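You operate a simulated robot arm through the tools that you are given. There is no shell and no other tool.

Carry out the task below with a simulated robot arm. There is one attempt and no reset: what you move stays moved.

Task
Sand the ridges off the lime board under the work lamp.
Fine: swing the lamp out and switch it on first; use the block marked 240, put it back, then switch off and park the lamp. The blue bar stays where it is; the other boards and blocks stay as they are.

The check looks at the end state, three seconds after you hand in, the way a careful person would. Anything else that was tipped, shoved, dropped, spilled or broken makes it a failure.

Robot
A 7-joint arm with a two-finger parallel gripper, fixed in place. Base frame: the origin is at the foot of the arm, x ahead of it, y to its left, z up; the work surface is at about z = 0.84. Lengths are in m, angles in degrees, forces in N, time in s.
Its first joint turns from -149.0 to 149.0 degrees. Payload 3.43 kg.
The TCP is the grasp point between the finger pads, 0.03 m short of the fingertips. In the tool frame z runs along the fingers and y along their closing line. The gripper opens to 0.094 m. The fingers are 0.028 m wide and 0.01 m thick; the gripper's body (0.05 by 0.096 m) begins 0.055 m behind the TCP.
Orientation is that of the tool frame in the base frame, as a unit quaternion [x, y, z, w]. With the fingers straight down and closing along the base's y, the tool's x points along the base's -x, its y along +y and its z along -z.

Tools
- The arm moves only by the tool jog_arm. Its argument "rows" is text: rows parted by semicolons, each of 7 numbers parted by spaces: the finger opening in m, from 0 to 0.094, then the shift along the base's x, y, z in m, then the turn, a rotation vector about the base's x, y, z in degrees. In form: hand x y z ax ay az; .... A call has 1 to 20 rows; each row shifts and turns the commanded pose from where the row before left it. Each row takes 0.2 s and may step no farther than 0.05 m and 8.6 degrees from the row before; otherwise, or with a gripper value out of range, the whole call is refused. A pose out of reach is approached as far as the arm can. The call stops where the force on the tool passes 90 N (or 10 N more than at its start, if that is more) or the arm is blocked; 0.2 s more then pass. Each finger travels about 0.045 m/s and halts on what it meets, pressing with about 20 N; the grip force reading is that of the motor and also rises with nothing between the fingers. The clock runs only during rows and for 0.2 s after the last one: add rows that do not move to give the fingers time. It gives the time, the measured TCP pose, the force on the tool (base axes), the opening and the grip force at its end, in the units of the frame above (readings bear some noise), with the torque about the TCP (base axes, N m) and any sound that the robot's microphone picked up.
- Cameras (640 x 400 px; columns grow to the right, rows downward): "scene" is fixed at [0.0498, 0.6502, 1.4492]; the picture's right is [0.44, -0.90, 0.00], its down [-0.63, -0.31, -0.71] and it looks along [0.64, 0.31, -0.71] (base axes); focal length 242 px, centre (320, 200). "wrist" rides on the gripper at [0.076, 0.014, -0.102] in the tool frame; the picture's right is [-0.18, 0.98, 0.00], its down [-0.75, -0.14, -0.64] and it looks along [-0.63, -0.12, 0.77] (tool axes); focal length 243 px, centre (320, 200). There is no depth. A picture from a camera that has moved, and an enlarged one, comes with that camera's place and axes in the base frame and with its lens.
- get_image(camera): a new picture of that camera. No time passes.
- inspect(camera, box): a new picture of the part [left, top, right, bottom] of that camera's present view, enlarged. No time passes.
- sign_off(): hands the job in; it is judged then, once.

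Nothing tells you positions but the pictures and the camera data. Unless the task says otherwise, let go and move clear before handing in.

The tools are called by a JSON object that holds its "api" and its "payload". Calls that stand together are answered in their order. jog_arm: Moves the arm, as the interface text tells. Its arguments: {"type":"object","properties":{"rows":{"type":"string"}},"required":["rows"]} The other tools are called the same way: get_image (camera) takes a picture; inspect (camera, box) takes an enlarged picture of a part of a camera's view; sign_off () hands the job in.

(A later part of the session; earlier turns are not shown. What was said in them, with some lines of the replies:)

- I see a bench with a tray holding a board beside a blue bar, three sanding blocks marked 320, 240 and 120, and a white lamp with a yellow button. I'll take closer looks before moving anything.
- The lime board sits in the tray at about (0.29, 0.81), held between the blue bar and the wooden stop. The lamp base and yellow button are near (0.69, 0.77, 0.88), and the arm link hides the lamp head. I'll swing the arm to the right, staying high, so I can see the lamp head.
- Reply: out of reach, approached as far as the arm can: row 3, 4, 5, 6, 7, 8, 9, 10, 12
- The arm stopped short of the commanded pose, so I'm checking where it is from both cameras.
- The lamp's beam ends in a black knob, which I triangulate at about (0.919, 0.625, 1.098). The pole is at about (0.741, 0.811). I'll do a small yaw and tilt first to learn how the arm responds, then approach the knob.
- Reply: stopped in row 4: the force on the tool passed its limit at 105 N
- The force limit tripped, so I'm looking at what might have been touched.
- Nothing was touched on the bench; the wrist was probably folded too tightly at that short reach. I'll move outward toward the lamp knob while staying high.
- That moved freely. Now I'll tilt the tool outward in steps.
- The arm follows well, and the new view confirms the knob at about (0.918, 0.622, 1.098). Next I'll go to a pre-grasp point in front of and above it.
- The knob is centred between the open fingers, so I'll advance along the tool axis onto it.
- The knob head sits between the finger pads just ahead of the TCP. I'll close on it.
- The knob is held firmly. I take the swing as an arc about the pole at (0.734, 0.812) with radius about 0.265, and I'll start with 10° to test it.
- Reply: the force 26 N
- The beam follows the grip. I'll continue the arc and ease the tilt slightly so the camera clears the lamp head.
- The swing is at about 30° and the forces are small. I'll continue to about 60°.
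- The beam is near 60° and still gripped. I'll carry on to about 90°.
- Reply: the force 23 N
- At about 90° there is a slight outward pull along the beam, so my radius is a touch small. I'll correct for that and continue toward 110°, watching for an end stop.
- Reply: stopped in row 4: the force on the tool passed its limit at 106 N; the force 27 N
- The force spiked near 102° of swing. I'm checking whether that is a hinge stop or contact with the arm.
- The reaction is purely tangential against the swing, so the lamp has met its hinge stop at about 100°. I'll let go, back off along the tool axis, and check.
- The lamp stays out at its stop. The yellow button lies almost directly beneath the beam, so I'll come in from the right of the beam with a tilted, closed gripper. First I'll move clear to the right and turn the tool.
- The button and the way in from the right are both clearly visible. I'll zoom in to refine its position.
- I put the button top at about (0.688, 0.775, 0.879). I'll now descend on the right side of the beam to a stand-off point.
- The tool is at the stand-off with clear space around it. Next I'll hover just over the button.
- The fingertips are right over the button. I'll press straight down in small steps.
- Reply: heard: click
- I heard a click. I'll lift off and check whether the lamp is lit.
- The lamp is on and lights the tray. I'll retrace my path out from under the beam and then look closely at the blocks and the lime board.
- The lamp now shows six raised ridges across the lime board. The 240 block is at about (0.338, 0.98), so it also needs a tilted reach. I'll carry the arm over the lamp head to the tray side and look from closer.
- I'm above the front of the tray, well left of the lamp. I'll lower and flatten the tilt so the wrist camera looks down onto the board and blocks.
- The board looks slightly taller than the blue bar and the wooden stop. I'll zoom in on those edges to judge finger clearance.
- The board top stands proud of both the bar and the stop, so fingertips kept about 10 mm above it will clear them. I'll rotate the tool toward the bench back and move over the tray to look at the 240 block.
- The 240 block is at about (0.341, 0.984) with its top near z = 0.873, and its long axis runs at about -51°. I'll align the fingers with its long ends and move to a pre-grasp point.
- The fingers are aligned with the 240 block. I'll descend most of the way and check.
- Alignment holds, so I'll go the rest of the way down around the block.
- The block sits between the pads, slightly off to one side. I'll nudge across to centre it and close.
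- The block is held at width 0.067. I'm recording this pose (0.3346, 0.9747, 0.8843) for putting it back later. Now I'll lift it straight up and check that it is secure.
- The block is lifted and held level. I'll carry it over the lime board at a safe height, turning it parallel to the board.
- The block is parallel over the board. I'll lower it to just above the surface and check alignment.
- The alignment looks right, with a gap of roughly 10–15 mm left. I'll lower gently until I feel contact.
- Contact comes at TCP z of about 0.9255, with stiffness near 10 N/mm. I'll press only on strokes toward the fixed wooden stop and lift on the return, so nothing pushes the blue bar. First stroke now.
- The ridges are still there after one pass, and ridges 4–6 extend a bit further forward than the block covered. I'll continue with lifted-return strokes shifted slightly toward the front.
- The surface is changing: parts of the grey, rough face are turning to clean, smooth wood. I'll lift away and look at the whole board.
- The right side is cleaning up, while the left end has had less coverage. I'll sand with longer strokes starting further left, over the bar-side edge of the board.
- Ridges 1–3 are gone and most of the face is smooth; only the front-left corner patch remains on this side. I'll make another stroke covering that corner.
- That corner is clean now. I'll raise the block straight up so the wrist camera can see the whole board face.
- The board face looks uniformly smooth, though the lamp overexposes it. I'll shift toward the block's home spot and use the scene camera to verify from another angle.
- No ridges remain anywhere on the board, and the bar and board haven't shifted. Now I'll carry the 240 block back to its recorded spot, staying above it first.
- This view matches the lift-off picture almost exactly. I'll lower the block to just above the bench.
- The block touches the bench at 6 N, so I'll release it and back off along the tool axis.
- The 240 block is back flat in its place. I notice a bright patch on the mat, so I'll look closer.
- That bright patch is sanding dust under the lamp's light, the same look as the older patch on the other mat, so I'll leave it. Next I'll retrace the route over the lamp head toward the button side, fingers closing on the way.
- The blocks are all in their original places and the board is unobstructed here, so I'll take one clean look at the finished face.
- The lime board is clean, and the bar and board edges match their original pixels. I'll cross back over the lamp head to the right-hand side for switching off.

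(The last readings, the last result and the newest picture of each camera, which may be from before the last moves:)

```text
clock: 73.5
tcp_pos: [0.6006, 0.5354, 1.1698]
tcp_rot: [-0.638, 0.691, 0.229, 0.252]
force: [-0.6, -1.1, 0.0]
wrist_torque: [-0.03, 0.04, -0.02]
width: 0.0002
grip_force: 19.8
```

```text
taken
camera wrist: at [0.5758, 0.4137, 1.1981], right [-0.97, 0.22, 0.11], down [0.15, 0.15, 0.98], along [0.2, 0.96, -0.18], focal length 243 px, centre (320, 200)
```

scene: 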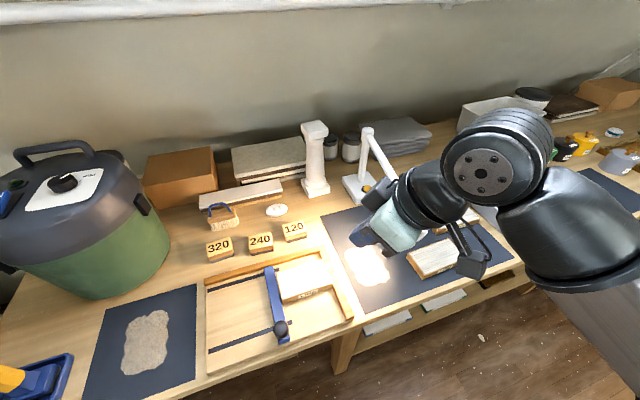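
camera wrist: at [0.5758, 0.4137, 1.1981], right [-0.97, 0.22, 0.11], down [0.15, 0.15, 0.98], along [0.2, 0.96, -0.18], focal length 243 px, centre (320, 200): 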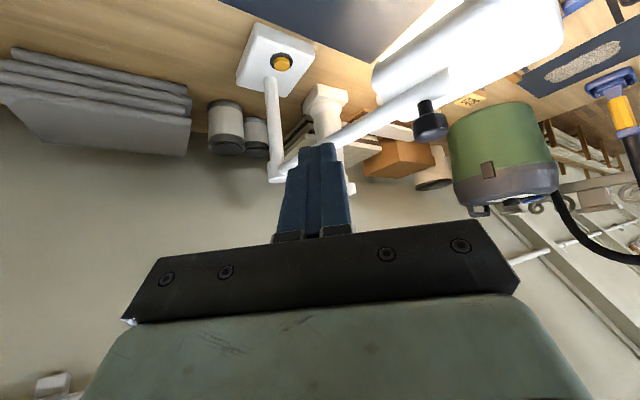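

The pose matches the earlier approach. I'll descend on the right of the beam as before, to the hover over the button.

{"api": "jog_arm", "payload": {"rows": "0.0 0.01325 0.022 -0.0317 3.49 -0.3 0; 0.0 0.01325 0.022 -0.0317 3.49 -0.3 0; 0.0 0.01325 0.022 -0.0317 0 0 0; 0.0 0.01325 0.022 -0.0317 0 0 0; 0.0 0.01325 0.022 -0.0317 0 0 0; 0.0 0.01325 0.022 -0.0317 0 0 0; 0.0 0.002 0.0306 -0.0190 0 0 0; 0.0 0.002 0.0306 -0.0190 0 0 0; 0.0 0.003 0.0326 -0.0190 0 0 0; 0 0 0 0 0 0 0; 0 0 0 0 0 0 0"}}

{"api": "get_image", "payload": {"camera": "wrist"}}

```text
clock: 76.0
tcp_pos: [0.6872, 0.7632, 0.9227]
tcp_rot: [-0.623, 0.673, 0.269, 0.295]
force: [0.4, 0.5, -0.5]
wrist_torque: [0.0, 0.0, 0.01]
width: 0.0
grip_force: 20.3
```

```text
taken
camera wrist: at [0.6627, 0.6374, 0.9346], right [-0.97, 0.2, 0.13], down [0.14, 0.03, 0.99], along [0.2, 0.98, -0.06], focal length 243 px, centre (320, 200)
```

wrist: 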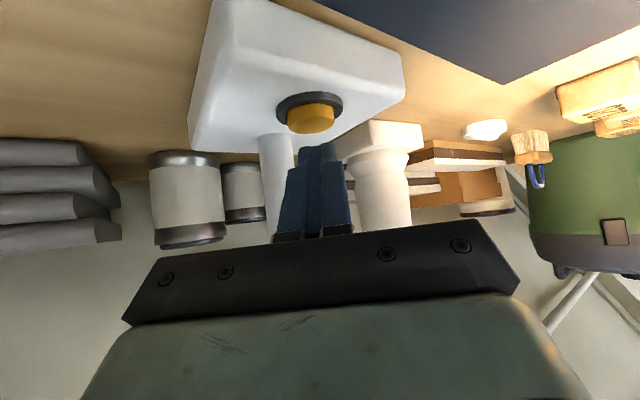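

The fingertips are at the same hover point over the button. I'll press straight down until it clicks.

{"api": "jog_arm", "payload": {"rows": "0.0 0.001 0 -0.004 0 0 0; 0.0 0 0 -0.004 0 0 0; 0.0 0 0 -0.003 0 0 0; 0.0 0 0 -0.0015 0 0 0"}}

```text
clock: 77.0
tcp_pos: [0.6878, 0.7615, 0.9099]
tcp_rot: [-0.622, 0.673, 0.269, 0.295]
force: [-0.9, 0.7, 10.4]
wrist_torque: [0.13, 0.02, 0.07]
width: 0.0
grip_force: 19.7
heard: click
```

I heard a click. I'll lift off and confirm the light is out.

{"api": "jog_arm", "payload": {"rows": "0.0 0 0 0.006 0 0 0; 0.0 0 0 0.008 0 0 0; 0.0 -0.002 -0.0306 0.0198 0 0 0; 0.0 -0.002 -0.0306 0.0198 0 0 0; 0.0 -0.002 -0.0306 0.0198 0 0 0; 0.0 0 0 0 0 0 0"}}

{"api": "get_image", "payload": {"camera": "scene"}}

{"api": "inspect", "payload": {"camera": "scene", "box": [250, 230, 400, 330]}}

```text
clock: 78.3
tcp_pos: [0.6838, 0.6678, 0.9844]
tcp_rot: [-0.623, 0.674, 0.268, 0.294]
force: [0.7, -0.3, -0.2]
wrist_torque: [0.01, -0.03, 0.02]
width: 0.0003
grip_force: 20.1
```

```text
taken
```

scene: 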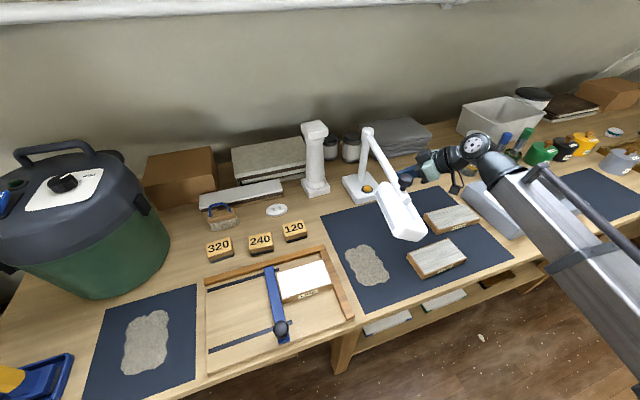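

```text
4.00 times, centred on (325, 280) of scene
camera zoom: at [0.0498, 0.6502, 1.4492], right [0.44, -0.9, 0.0], down [-0.63, -0.31, -0.71], along [0.64, 0.31, -0.71], focal length 966 px, centre (300, -120)
```

zoom: 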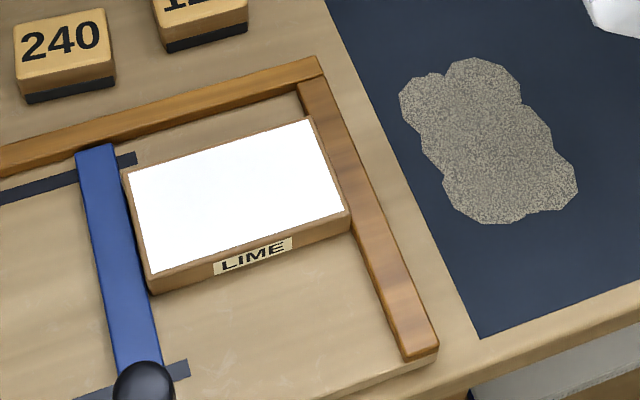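

The light is off and the board is visibly smooth. Now I'll park the lamp: back out from under the beam, then return to the pre-grasp point in front of the knob.

{"api": "jog_arm", "payload": {"rows": "0.0 -0.0133 -0.022 0.0317 0 0 0; 0.0 -0.0133 -0.022 0.0317 0 0 0; 0.0 -0.0133 -0.022 0.0317 0 0 0; 0.0 -0.0133 -0.022 0.0317 0 0 0; 0.0 -0.0133 -0.022 0.0317 -3.49 0.3 0; 0.0 -0.0133 -0.022 0.0317 -3.49 0.3 0; 0.0 -0.028 0.0156 0.002 0 0 -7; 0.0 -0.028 0.0156 0.002 0 0 -7; 0.03 -0.028 0.0156 0.002 0 0 -7; 0.06 -0.028 0.0156 0.002 0 0 -7; 0.08 -0.028 0.0156 0.002 0 0 -7; 0.08 0 0 0 0 0 0; 0.08 0 0 0 0 0 0; 0.08 0 0 0 0 0 0; 0.08 0 0 0 0 0 0"}}

{"api": "get_image", "payload": {"camera": "wrist"}}

{"api": "inspect", "payload": {"camera": "scene", "box": [330, 110, 530, 260]}}

```text
clock: 81.5
tcp_pos: [0.4631, 0.6152, 1.1835]
tcp_rot: [-0.401, 0.85, 0.144, 0.31]
force: [0.4, -0.3, 0.0]
wrist_torque: [-0.02, 0.03, 0.0]
width: 0.08
grip_force: 0.0
```

```text
taken
camera wrist: at [0.3713, 0.5281, 1.2124], right [-0.67, 0.74, 0.11], down [0.21, 0.04, 0.98], along [0.71, 0.68, -0.18], focal length 243 px, centre (320, 200)
```

wrist: 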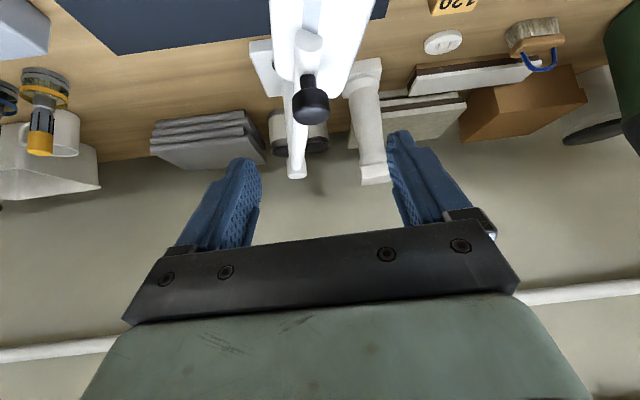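

```text
2.67 times, centred on (430, 185) of scene
camera zoom: at [0.0498, 0.6502, 1.4492], right [0.44, -0.9, 0.0], down [-0.63, -0.31, -0.71], along [0.64, 0.31, -0.71], focal length 644 px, centre (27, 240)
```

zoom: 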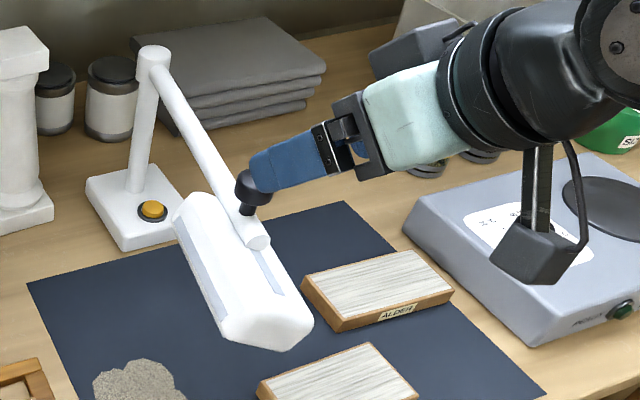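

The lamp stayed put. The knob is slightly left of the finger centreline, so I'll correct laterally and advance onto it.

{"api": "jog_arm", "payload": {"rows": "0.08 0.011 0.0103 -0.0189 0 0 0; 0.08 0.011 0.0103 -0.0189 0 0 0; 0.08 0.011 0.0103 -0.0189 0 0 0; 0.08 0.011 0.0103 -0.0189 0 0 0; 0.08 0 0 0 0 0 0; 0.08 0 0 0 0 0 0"}}

{"api": "get_image", "payload": {"camera": "wrist"}}

```text
clock: 83.0
tcp_pos: [0.5075, 0.6562, 1.1082]
tcp_rot: [-0.4, 0.85, 0.144, 0.311]
force: [-0.5, -0.6, 0.2]
wrist_torque: [0.0, 0.0, -0.01]
width: 0.0799
grip_force: 0.1
```

```text
taken
camera wrist: at [0.4164, 0.5689, 1.1363], right [-0.67, 0.73, 0.11], down [0.21, 0.04, 0.98], along [0.71, 0.68, -0.18], focal length 243 px, centre (320, 200)
```

wrist: 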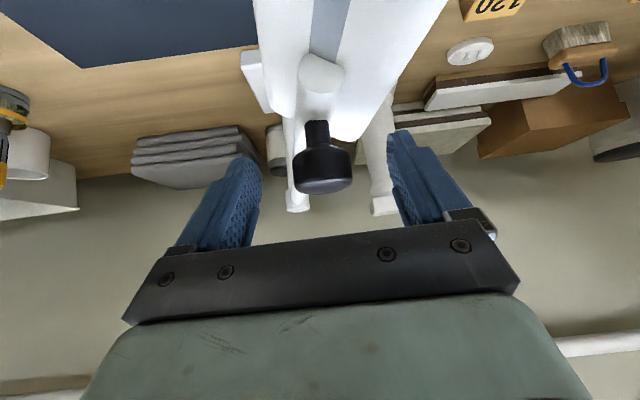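

The knob is centred between the pads, so I'll close.

{"api": "jog_arm", "payload": {"rows": "0.02 0 0 0 0 0 0; 0.02 0 0 0 0 0 0; 0.02 0 0 0 0 0 0; 0.02 0 0 0 0 0 0; 0.02 0 0 0 0 0 0; 0.02 0 0 0 0 0 0"}}

{"api": "get_image", "payload": {"camera": "wrist"}}

```text
clock: 84.3
tcp_pos: [0.5071, 0.6561, 1.1088]
tcp_rot: [-0.401, 0.85, 0.144, 0.309]
force: [-1.5, -0.8, 1.0]
wrist_torque: [0.07, 0.45, -0.04]
width: 0.0312
grip_force: 45.0
```

```text
taken
camera wrist: at [0.4162, 0.5688, 1.1364], right [-0.67, 0.74, 0.12], down [0.21, 0.04, 0.98], along [0.71, 0.68, -0.18], focal length 243 px, centre (320, 200)
```

wrist: 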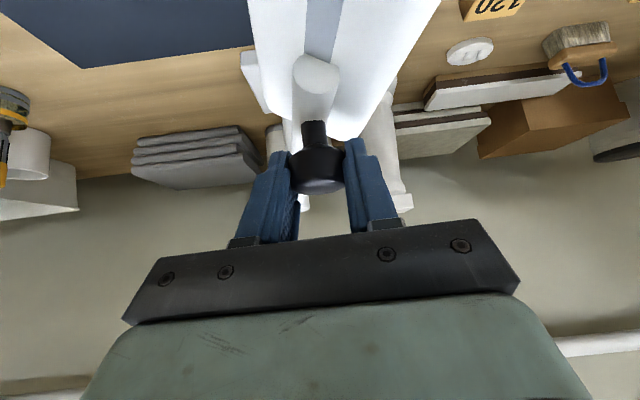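

The knob is gripped. I'll swing the lamp back along the same arc in stages.

{"api": "jog_arm", "payload": {"rows": "0.02 0.0080 -0.0107 0 0 0 -0.5; 0.02 0.0083 -0.0108 0 0 0 -0.8; 0.02 0.0157 -0.0172 0 0 0 -1.5; 0.02 0.0172 -0.0157 0 0 0 -1.5; 0.02 0.0184 -0.0142 0 0 0 -1.5; 0.02 0.0197 -0.0125 0 0 0 -1.5; 0.02 0.0207 -0.0108 0 0 0 -1.5; 0.02 0 0 0 0 0 0"}}

{"api": "get_image", "payload": {"camera": "wrist"}}

```text
clock: 86.2
tcp_pos: [0.6136, 0.5647, 1.1064]
tcp_rot: [-0.335, 0.878, 0.12, 0.319]
force: [-2.1, 1.8, -3.4]
wrist_torque: [0.12, 0.4, 0.62]
width: 0.0315
grip_force: 45.2
```

```text
taken
camera wrist: at [0.5119, 0.4926, 1.1354], right [-0.55, 0.83, 0.11], down [0.22, 0.01, 0.98], along [0.81, 0.56, -0.18], focal length 243 px, centre (320, 200)
```

wrist: 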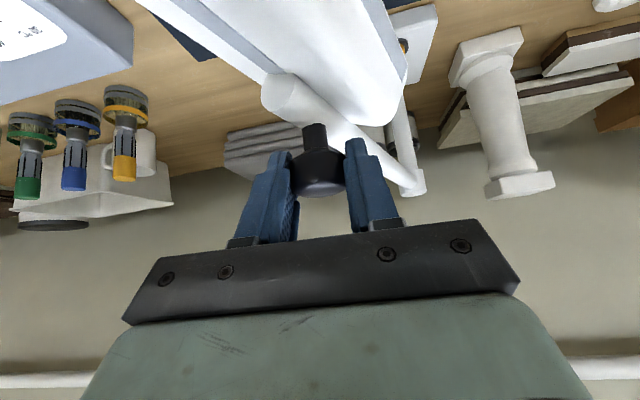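

The forces are low and the grip is holding. I'll continue to the point straight out toward the robot and beyond.

{"api": "jog_arm", "payload": {"rows": "0.02 0.0215 -0.0089 0 0 0 -1.3; 0.02 0.0222 -0.0070 0 0 0 -1.3; 0.02 0.0227 -0.0050 0 0 0 -1.2; 0.02 0.0231 -0.0031 0 0 0 -1.2; 0.02 0.0233 -0.0010 0 0 0 -1; 0.02 0.0233 0.0010 0 0 0 -0.5; 0.02 0.0231 0.0031 0.0005 0 0 -0.5; 0.02 0.0227 0.0050 0.0005 0 0 0; 0.02 0 0 0 0 0 0; 0.02 0 0 0 0 0 0"}}

{"api": "get_image", "payload": {"camera": "wrist"}}

{"api": "get_image", "payload": {"camera": "scene"}}

```text
clock: 88.3
tcp_pos: [0.7968, 0.5493, 1.1078]
tcp_rot: [-0.281, 0.897, 0.1, 0.327]
force: [-1.6, 13.0, 5.8]
wrist_torque: [-0.29, 0.74, -0.71]
width: 0.031
grip_force: 45.2
```

```text
taken
camera wrist: at [0.6859, 0.4907, 1.1356], right [-0.44, 0.89, 0.12], down [0.21, -0.02, 0.98], along [0.87, 0.46, -0.18], focal length 243 px, centre (320, 200)
```

wrist: 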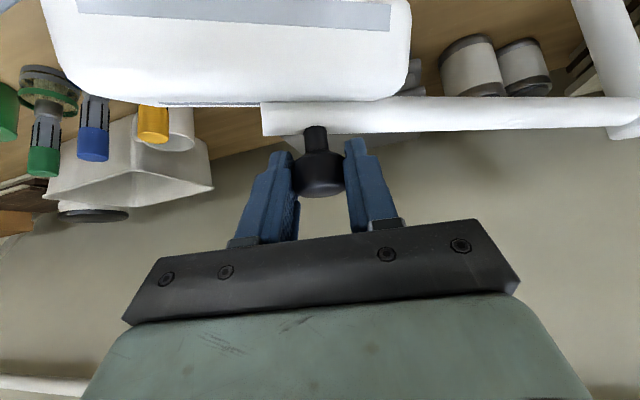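

```text
taken
```

scene: 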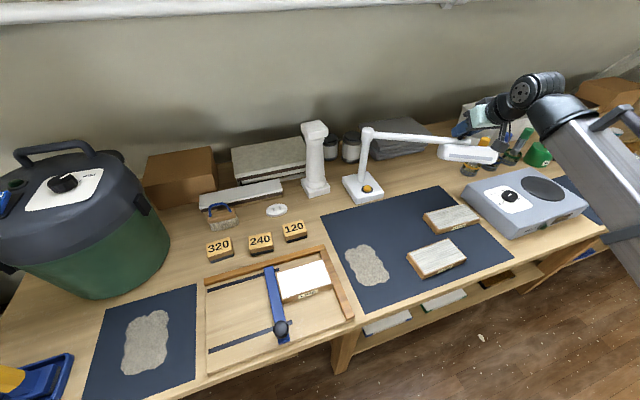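

The lamp has about 30° left to park. I'll continue and restore the original steeper tilt for the far reach.

{"api": "jog_arm", "payload": {"rows": "0.02 0.0218 0.0080 0 1.24 -1.82 0; 0.02 0.0211 0.0091 0 1.24 -1.82 0; 0.02 0.0203 0.0109 0 1.24 -1.82 0; 0.02 0.0192 0.0126 0 1.24 -1.82 0; 0.02 0.0181 0.0141 0 1.24 -1.82 0; 0.02 0 0 0 0 0 0; 0.02 0 0 0 0 0 0"}}

{"api": "get_image", "payload": {"camera": "wrist"}}

```text
clock: 90.0
tcp_pos: [0.8963, 0.6039, 1.1076]
tcp_rot: [-0.27, 0.862, 0.126, 0.411]
force: [-7.8, 10.7, -13.5]
wrist_torque: [-0.27, 0.88, -0.13]
width: 0.0317
grip_force: 44.8
```

```text
taken
camera wrist: at [0.7828, 0.543, 1.1111], right [-0.46, 0.88, 0.14], down [0.06, -0.13, 0.99], along [0.88, 0.47, 0.01], focal length 243 px, centre (320, 200)
```

wrist: 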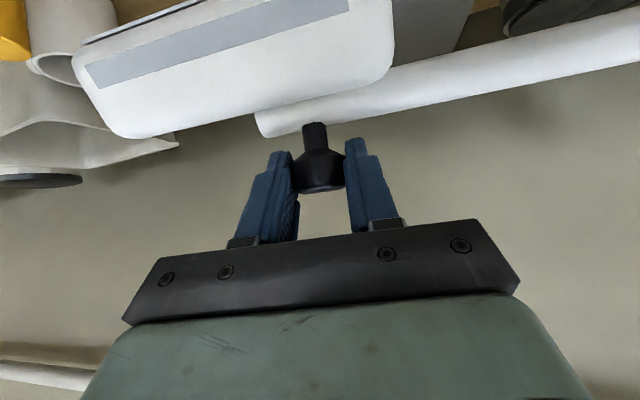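

Almost home. I'll finish the last few degrees slowly and watch for the parking stop.

{"api": "jog_arm", "payload": {"rows": "0.02 0.0085 0.0082 -0.0005 0 0 0; 0.02 0.0060 0.0060 0 0 0 0; 0.02 0.0040 0.0040 0 0 0 0; 0.02 0 0 0 0 0 0; 0.02 0 0 0 0 0 0"}}

{"api": "inspect", "payload": {"camera": "scene", "box": [330, 90, 490, 210]}}

```text
clock: 91.2
tcp_pos: [0.9132, 0.6191, 1.1086]
tcp_rot: [-0.27, 0.863, 0.125, 0.409]
force: [-30.1, -22.3, -5.9]
wrist_torque: [0.06, 0.63, -0.37]
width: 0.0311
grip_force: 45.5
```

```text
3.33 times, centred on (410, 150) of scene
camera zoom: at [0.0498, 0.6502, 1.4492], right [0.44, -0.9, 0.0], down [-0.63, -0.31, -0.71], along [0.64, 0.31, -0.71], focal length 805 px, centre (20, 367)
```

zoom: 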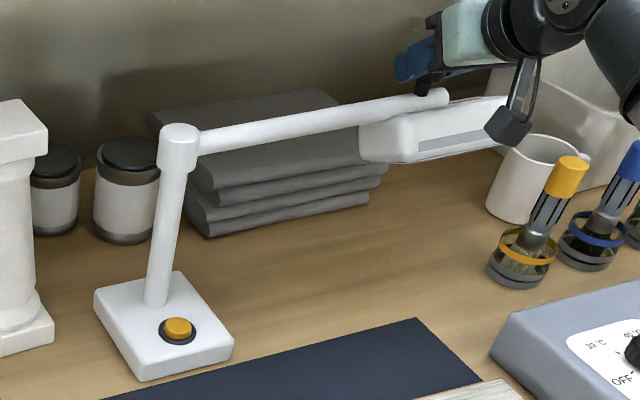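

The lamp has met its parking stop, and the picture matches the original parked view. I'll ease off, open, and back away along the tool axis.

{"api": "jog_arm", "payload": {"rows": "0.02 -0.0015 -0.0012 0 0 0 0; 0.09 0 0 0 0 0 0; 0.09 0 0 0 0 0 0; 0.09 0 0 0 0 0 0; 0.09 0 0 0 0 0 0; 0.09 -0.0096 -0.0065 0.0094 0 0 0; 0.09 -0.0128 -0.0087 0.0125 0 0 0; 0.09 -0.0128 -0.0087 0.0125 0 0 0; 0.09 -0.0128 -0.0087 0.0125 0 0 0; 0.09 -0.0128 -0.0087 0.0125 0 0 0; 0.09 0 0 0 0 0 0; 0.09 0 0 0 0 0 0"}}

{"api": "get_image", "payload": {"camera": "wrist"}}

{"api": "inspect", "payload": {"camera": "scene", "box": [330, 90, 490, 210]}}

```text
clock: 93.8
tcp_pos: [0.8535, 0.5786, 1.1687]
tcp_rot: [-0.269, 0.862, 0.125, 0.411]
force: [0.3, 0.2, -0.7]
wrist_torque: [-0.03, 0.02, 0.02]
width: 0.0901
grip_force: 0.1
```

```text
taken
camera wrist: at [0.7398, 0.5184, 1.1722], right [-0.46, 0.88, 0.14], down [0.06, -0.13, 0.99], along [0.88, 0.47, 0.01], focal length 243 px, centre (320, 200)
```

wrist: 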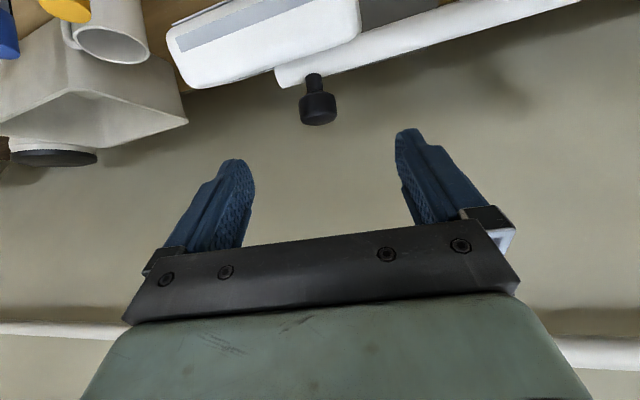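

```text
3.33 times, centred on (410, 150) of scene
camera zoom: at [0.0498, 0.6502, 1.4492], right [0.44, -0.9, 0.0], down [-0.63, -0.31, -0.71], along [0.64, 0.31, -0.71], focal length 805 px, centre (20, 367)
```

zoom: 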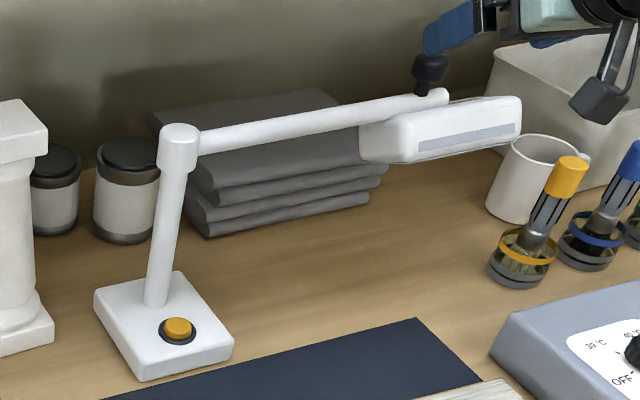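

The lamp sits exactly as in the original picture. I'll move the arm farther clear and do a full check of the bench.

{"api": "jog_arm", "payload": {"rows": "0.09 -0.0128 -0.0087 0.0125 0 0 0; 0.09 -0.02 -0.025 0.01 0 0 0; 0.09 -0.02 -0.03 0.0 0 0 0; 0.09 0 0 0 0 0 0; 0.09 0 0 0 0 0 0; 0.09 0 0 0 0 0 0; 0.09 0 0 0 0 0 0; 0.09 0 0 0 0 0 0; 0.09 0 0 0 0 0 0; 0.09 0 0 0 0 0 0"}}

{"api": "get_image", "payload": {"camera": "scene"}}

{"api": "inspect", "payload": {"camera": "scene", "box": [260, 245, 350, 315]}}

{"api": "inspect", "payload": {"camera": "scene", "box": [190, 200, 330, 290]}}

{"api": "inspect", "payload": {"camera": "scene", "box": [380, 170, 540, 290]}}

```text
clock: 96.0
tcp_pos: [0.7986, 0.5148, 1.1883]
tcp_rot: [-0.27, 0.861, 0.127, 0.412]
force: [-0.2, 0.5, 0.5]
wrist_torque: [-0.04, 0.03, -0.01]
width: 0.0901
grip_force: 0.0
```

```text
taken
```

scene: 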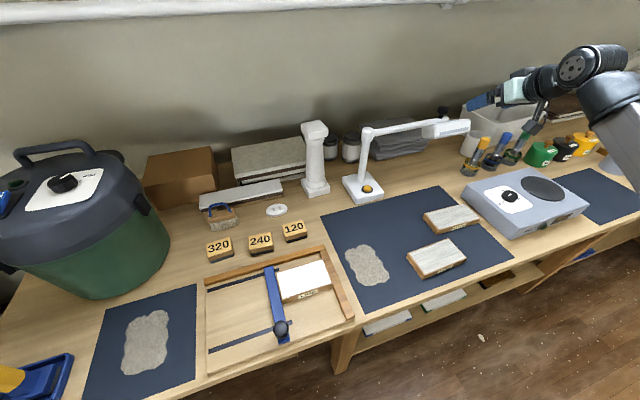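

```text
5.71 times, centred on (305, 280) of scene
camera zoom: at [0.0498, 0.6502, 1.4492], right [0.44, -0.9, 0.0], down [-0.63, -0.31, -0.71], along [0.64, 0.31, -0.71], focal length 1380 px, centre (406, -257)
```

zoom: 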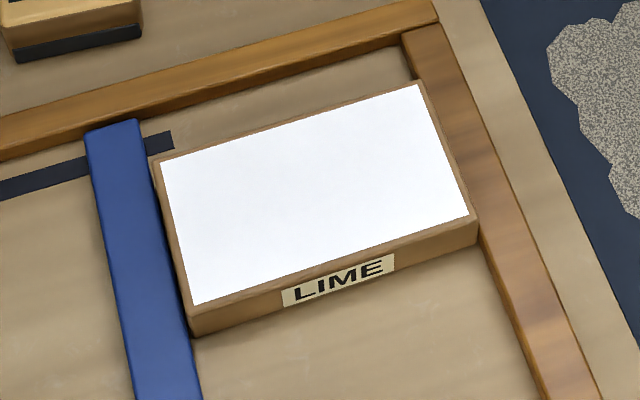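

```text
4.44 times, centred on (260, 245) of scene
camera zoom: at [0.0498, 0.6502, 1.4492], right [0.44, -0.9, 0.0], down [-0.63, -0.31, -0.71], along [0.64, 0.31, -0.71], focal length 1073 px, centre (587, 0)
```

zoom: 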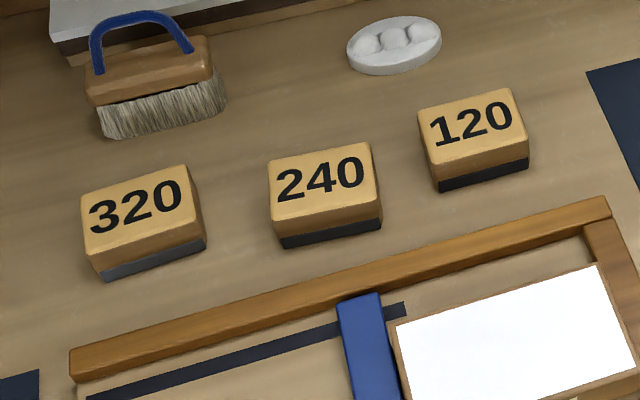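

```text
3.33 times, centred on (460, 230) of scene
camera zoom: at [0.0498, 0.6502, 1.4492], right [0.44, -0.9, 0.0], down [-0.63, -0.31, -0.71], along [0.64, 0.31, -0.71], focal length 805 px, centre (-147, 100)
```

zoom: 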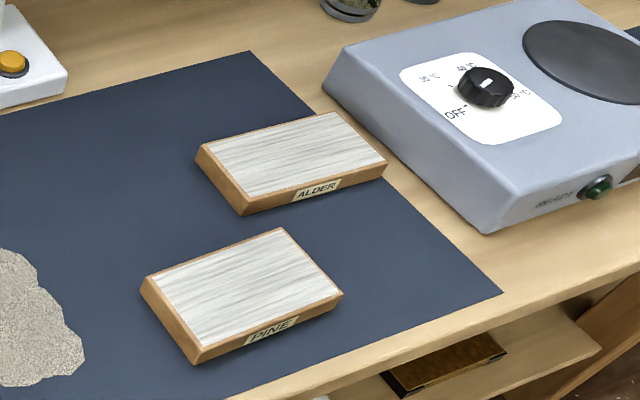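

Final check:
- **Lime board:** the whole face is smooth, with no ridges left.
- **240 block:** back in its place, within about 2 mm of where it started.
- **Other boards, blocks and blue bar:** all unmoved.
- **Lamp:** off and against its parking stop.
- **Arm:** open and clear of everything.

The only new thing is a patch of sanding dust on the mat, which I'm leaving since the task doesn't ask for sweeping. I'm handing in.

{"api": "sign_off", "payload": {}}

```text
The job is handed in.
```

The lime board is sanded: all six ridges are off and the face looks uniformly smooth in the last camera views. I've handed the job in, but I haven't been told whether it passed.

- **Lamp:** I swung it out to its stop, about 100° from its parked position, and switched it on before sanding. Afterwards I switched it off and swung it back to its parking stop.
- **240 block:** it is back in its place, within about 2 mm of where it started.
- **Blue bar, other boards and blocks:** the camera views show they haven't moved.
- **Sanding dust:** a new patch of dust appeared on the mat to the right of the tray during sanding. I left it, since the task didn't ask for sweeping.

The gripper is open and clear of everything on the bench.
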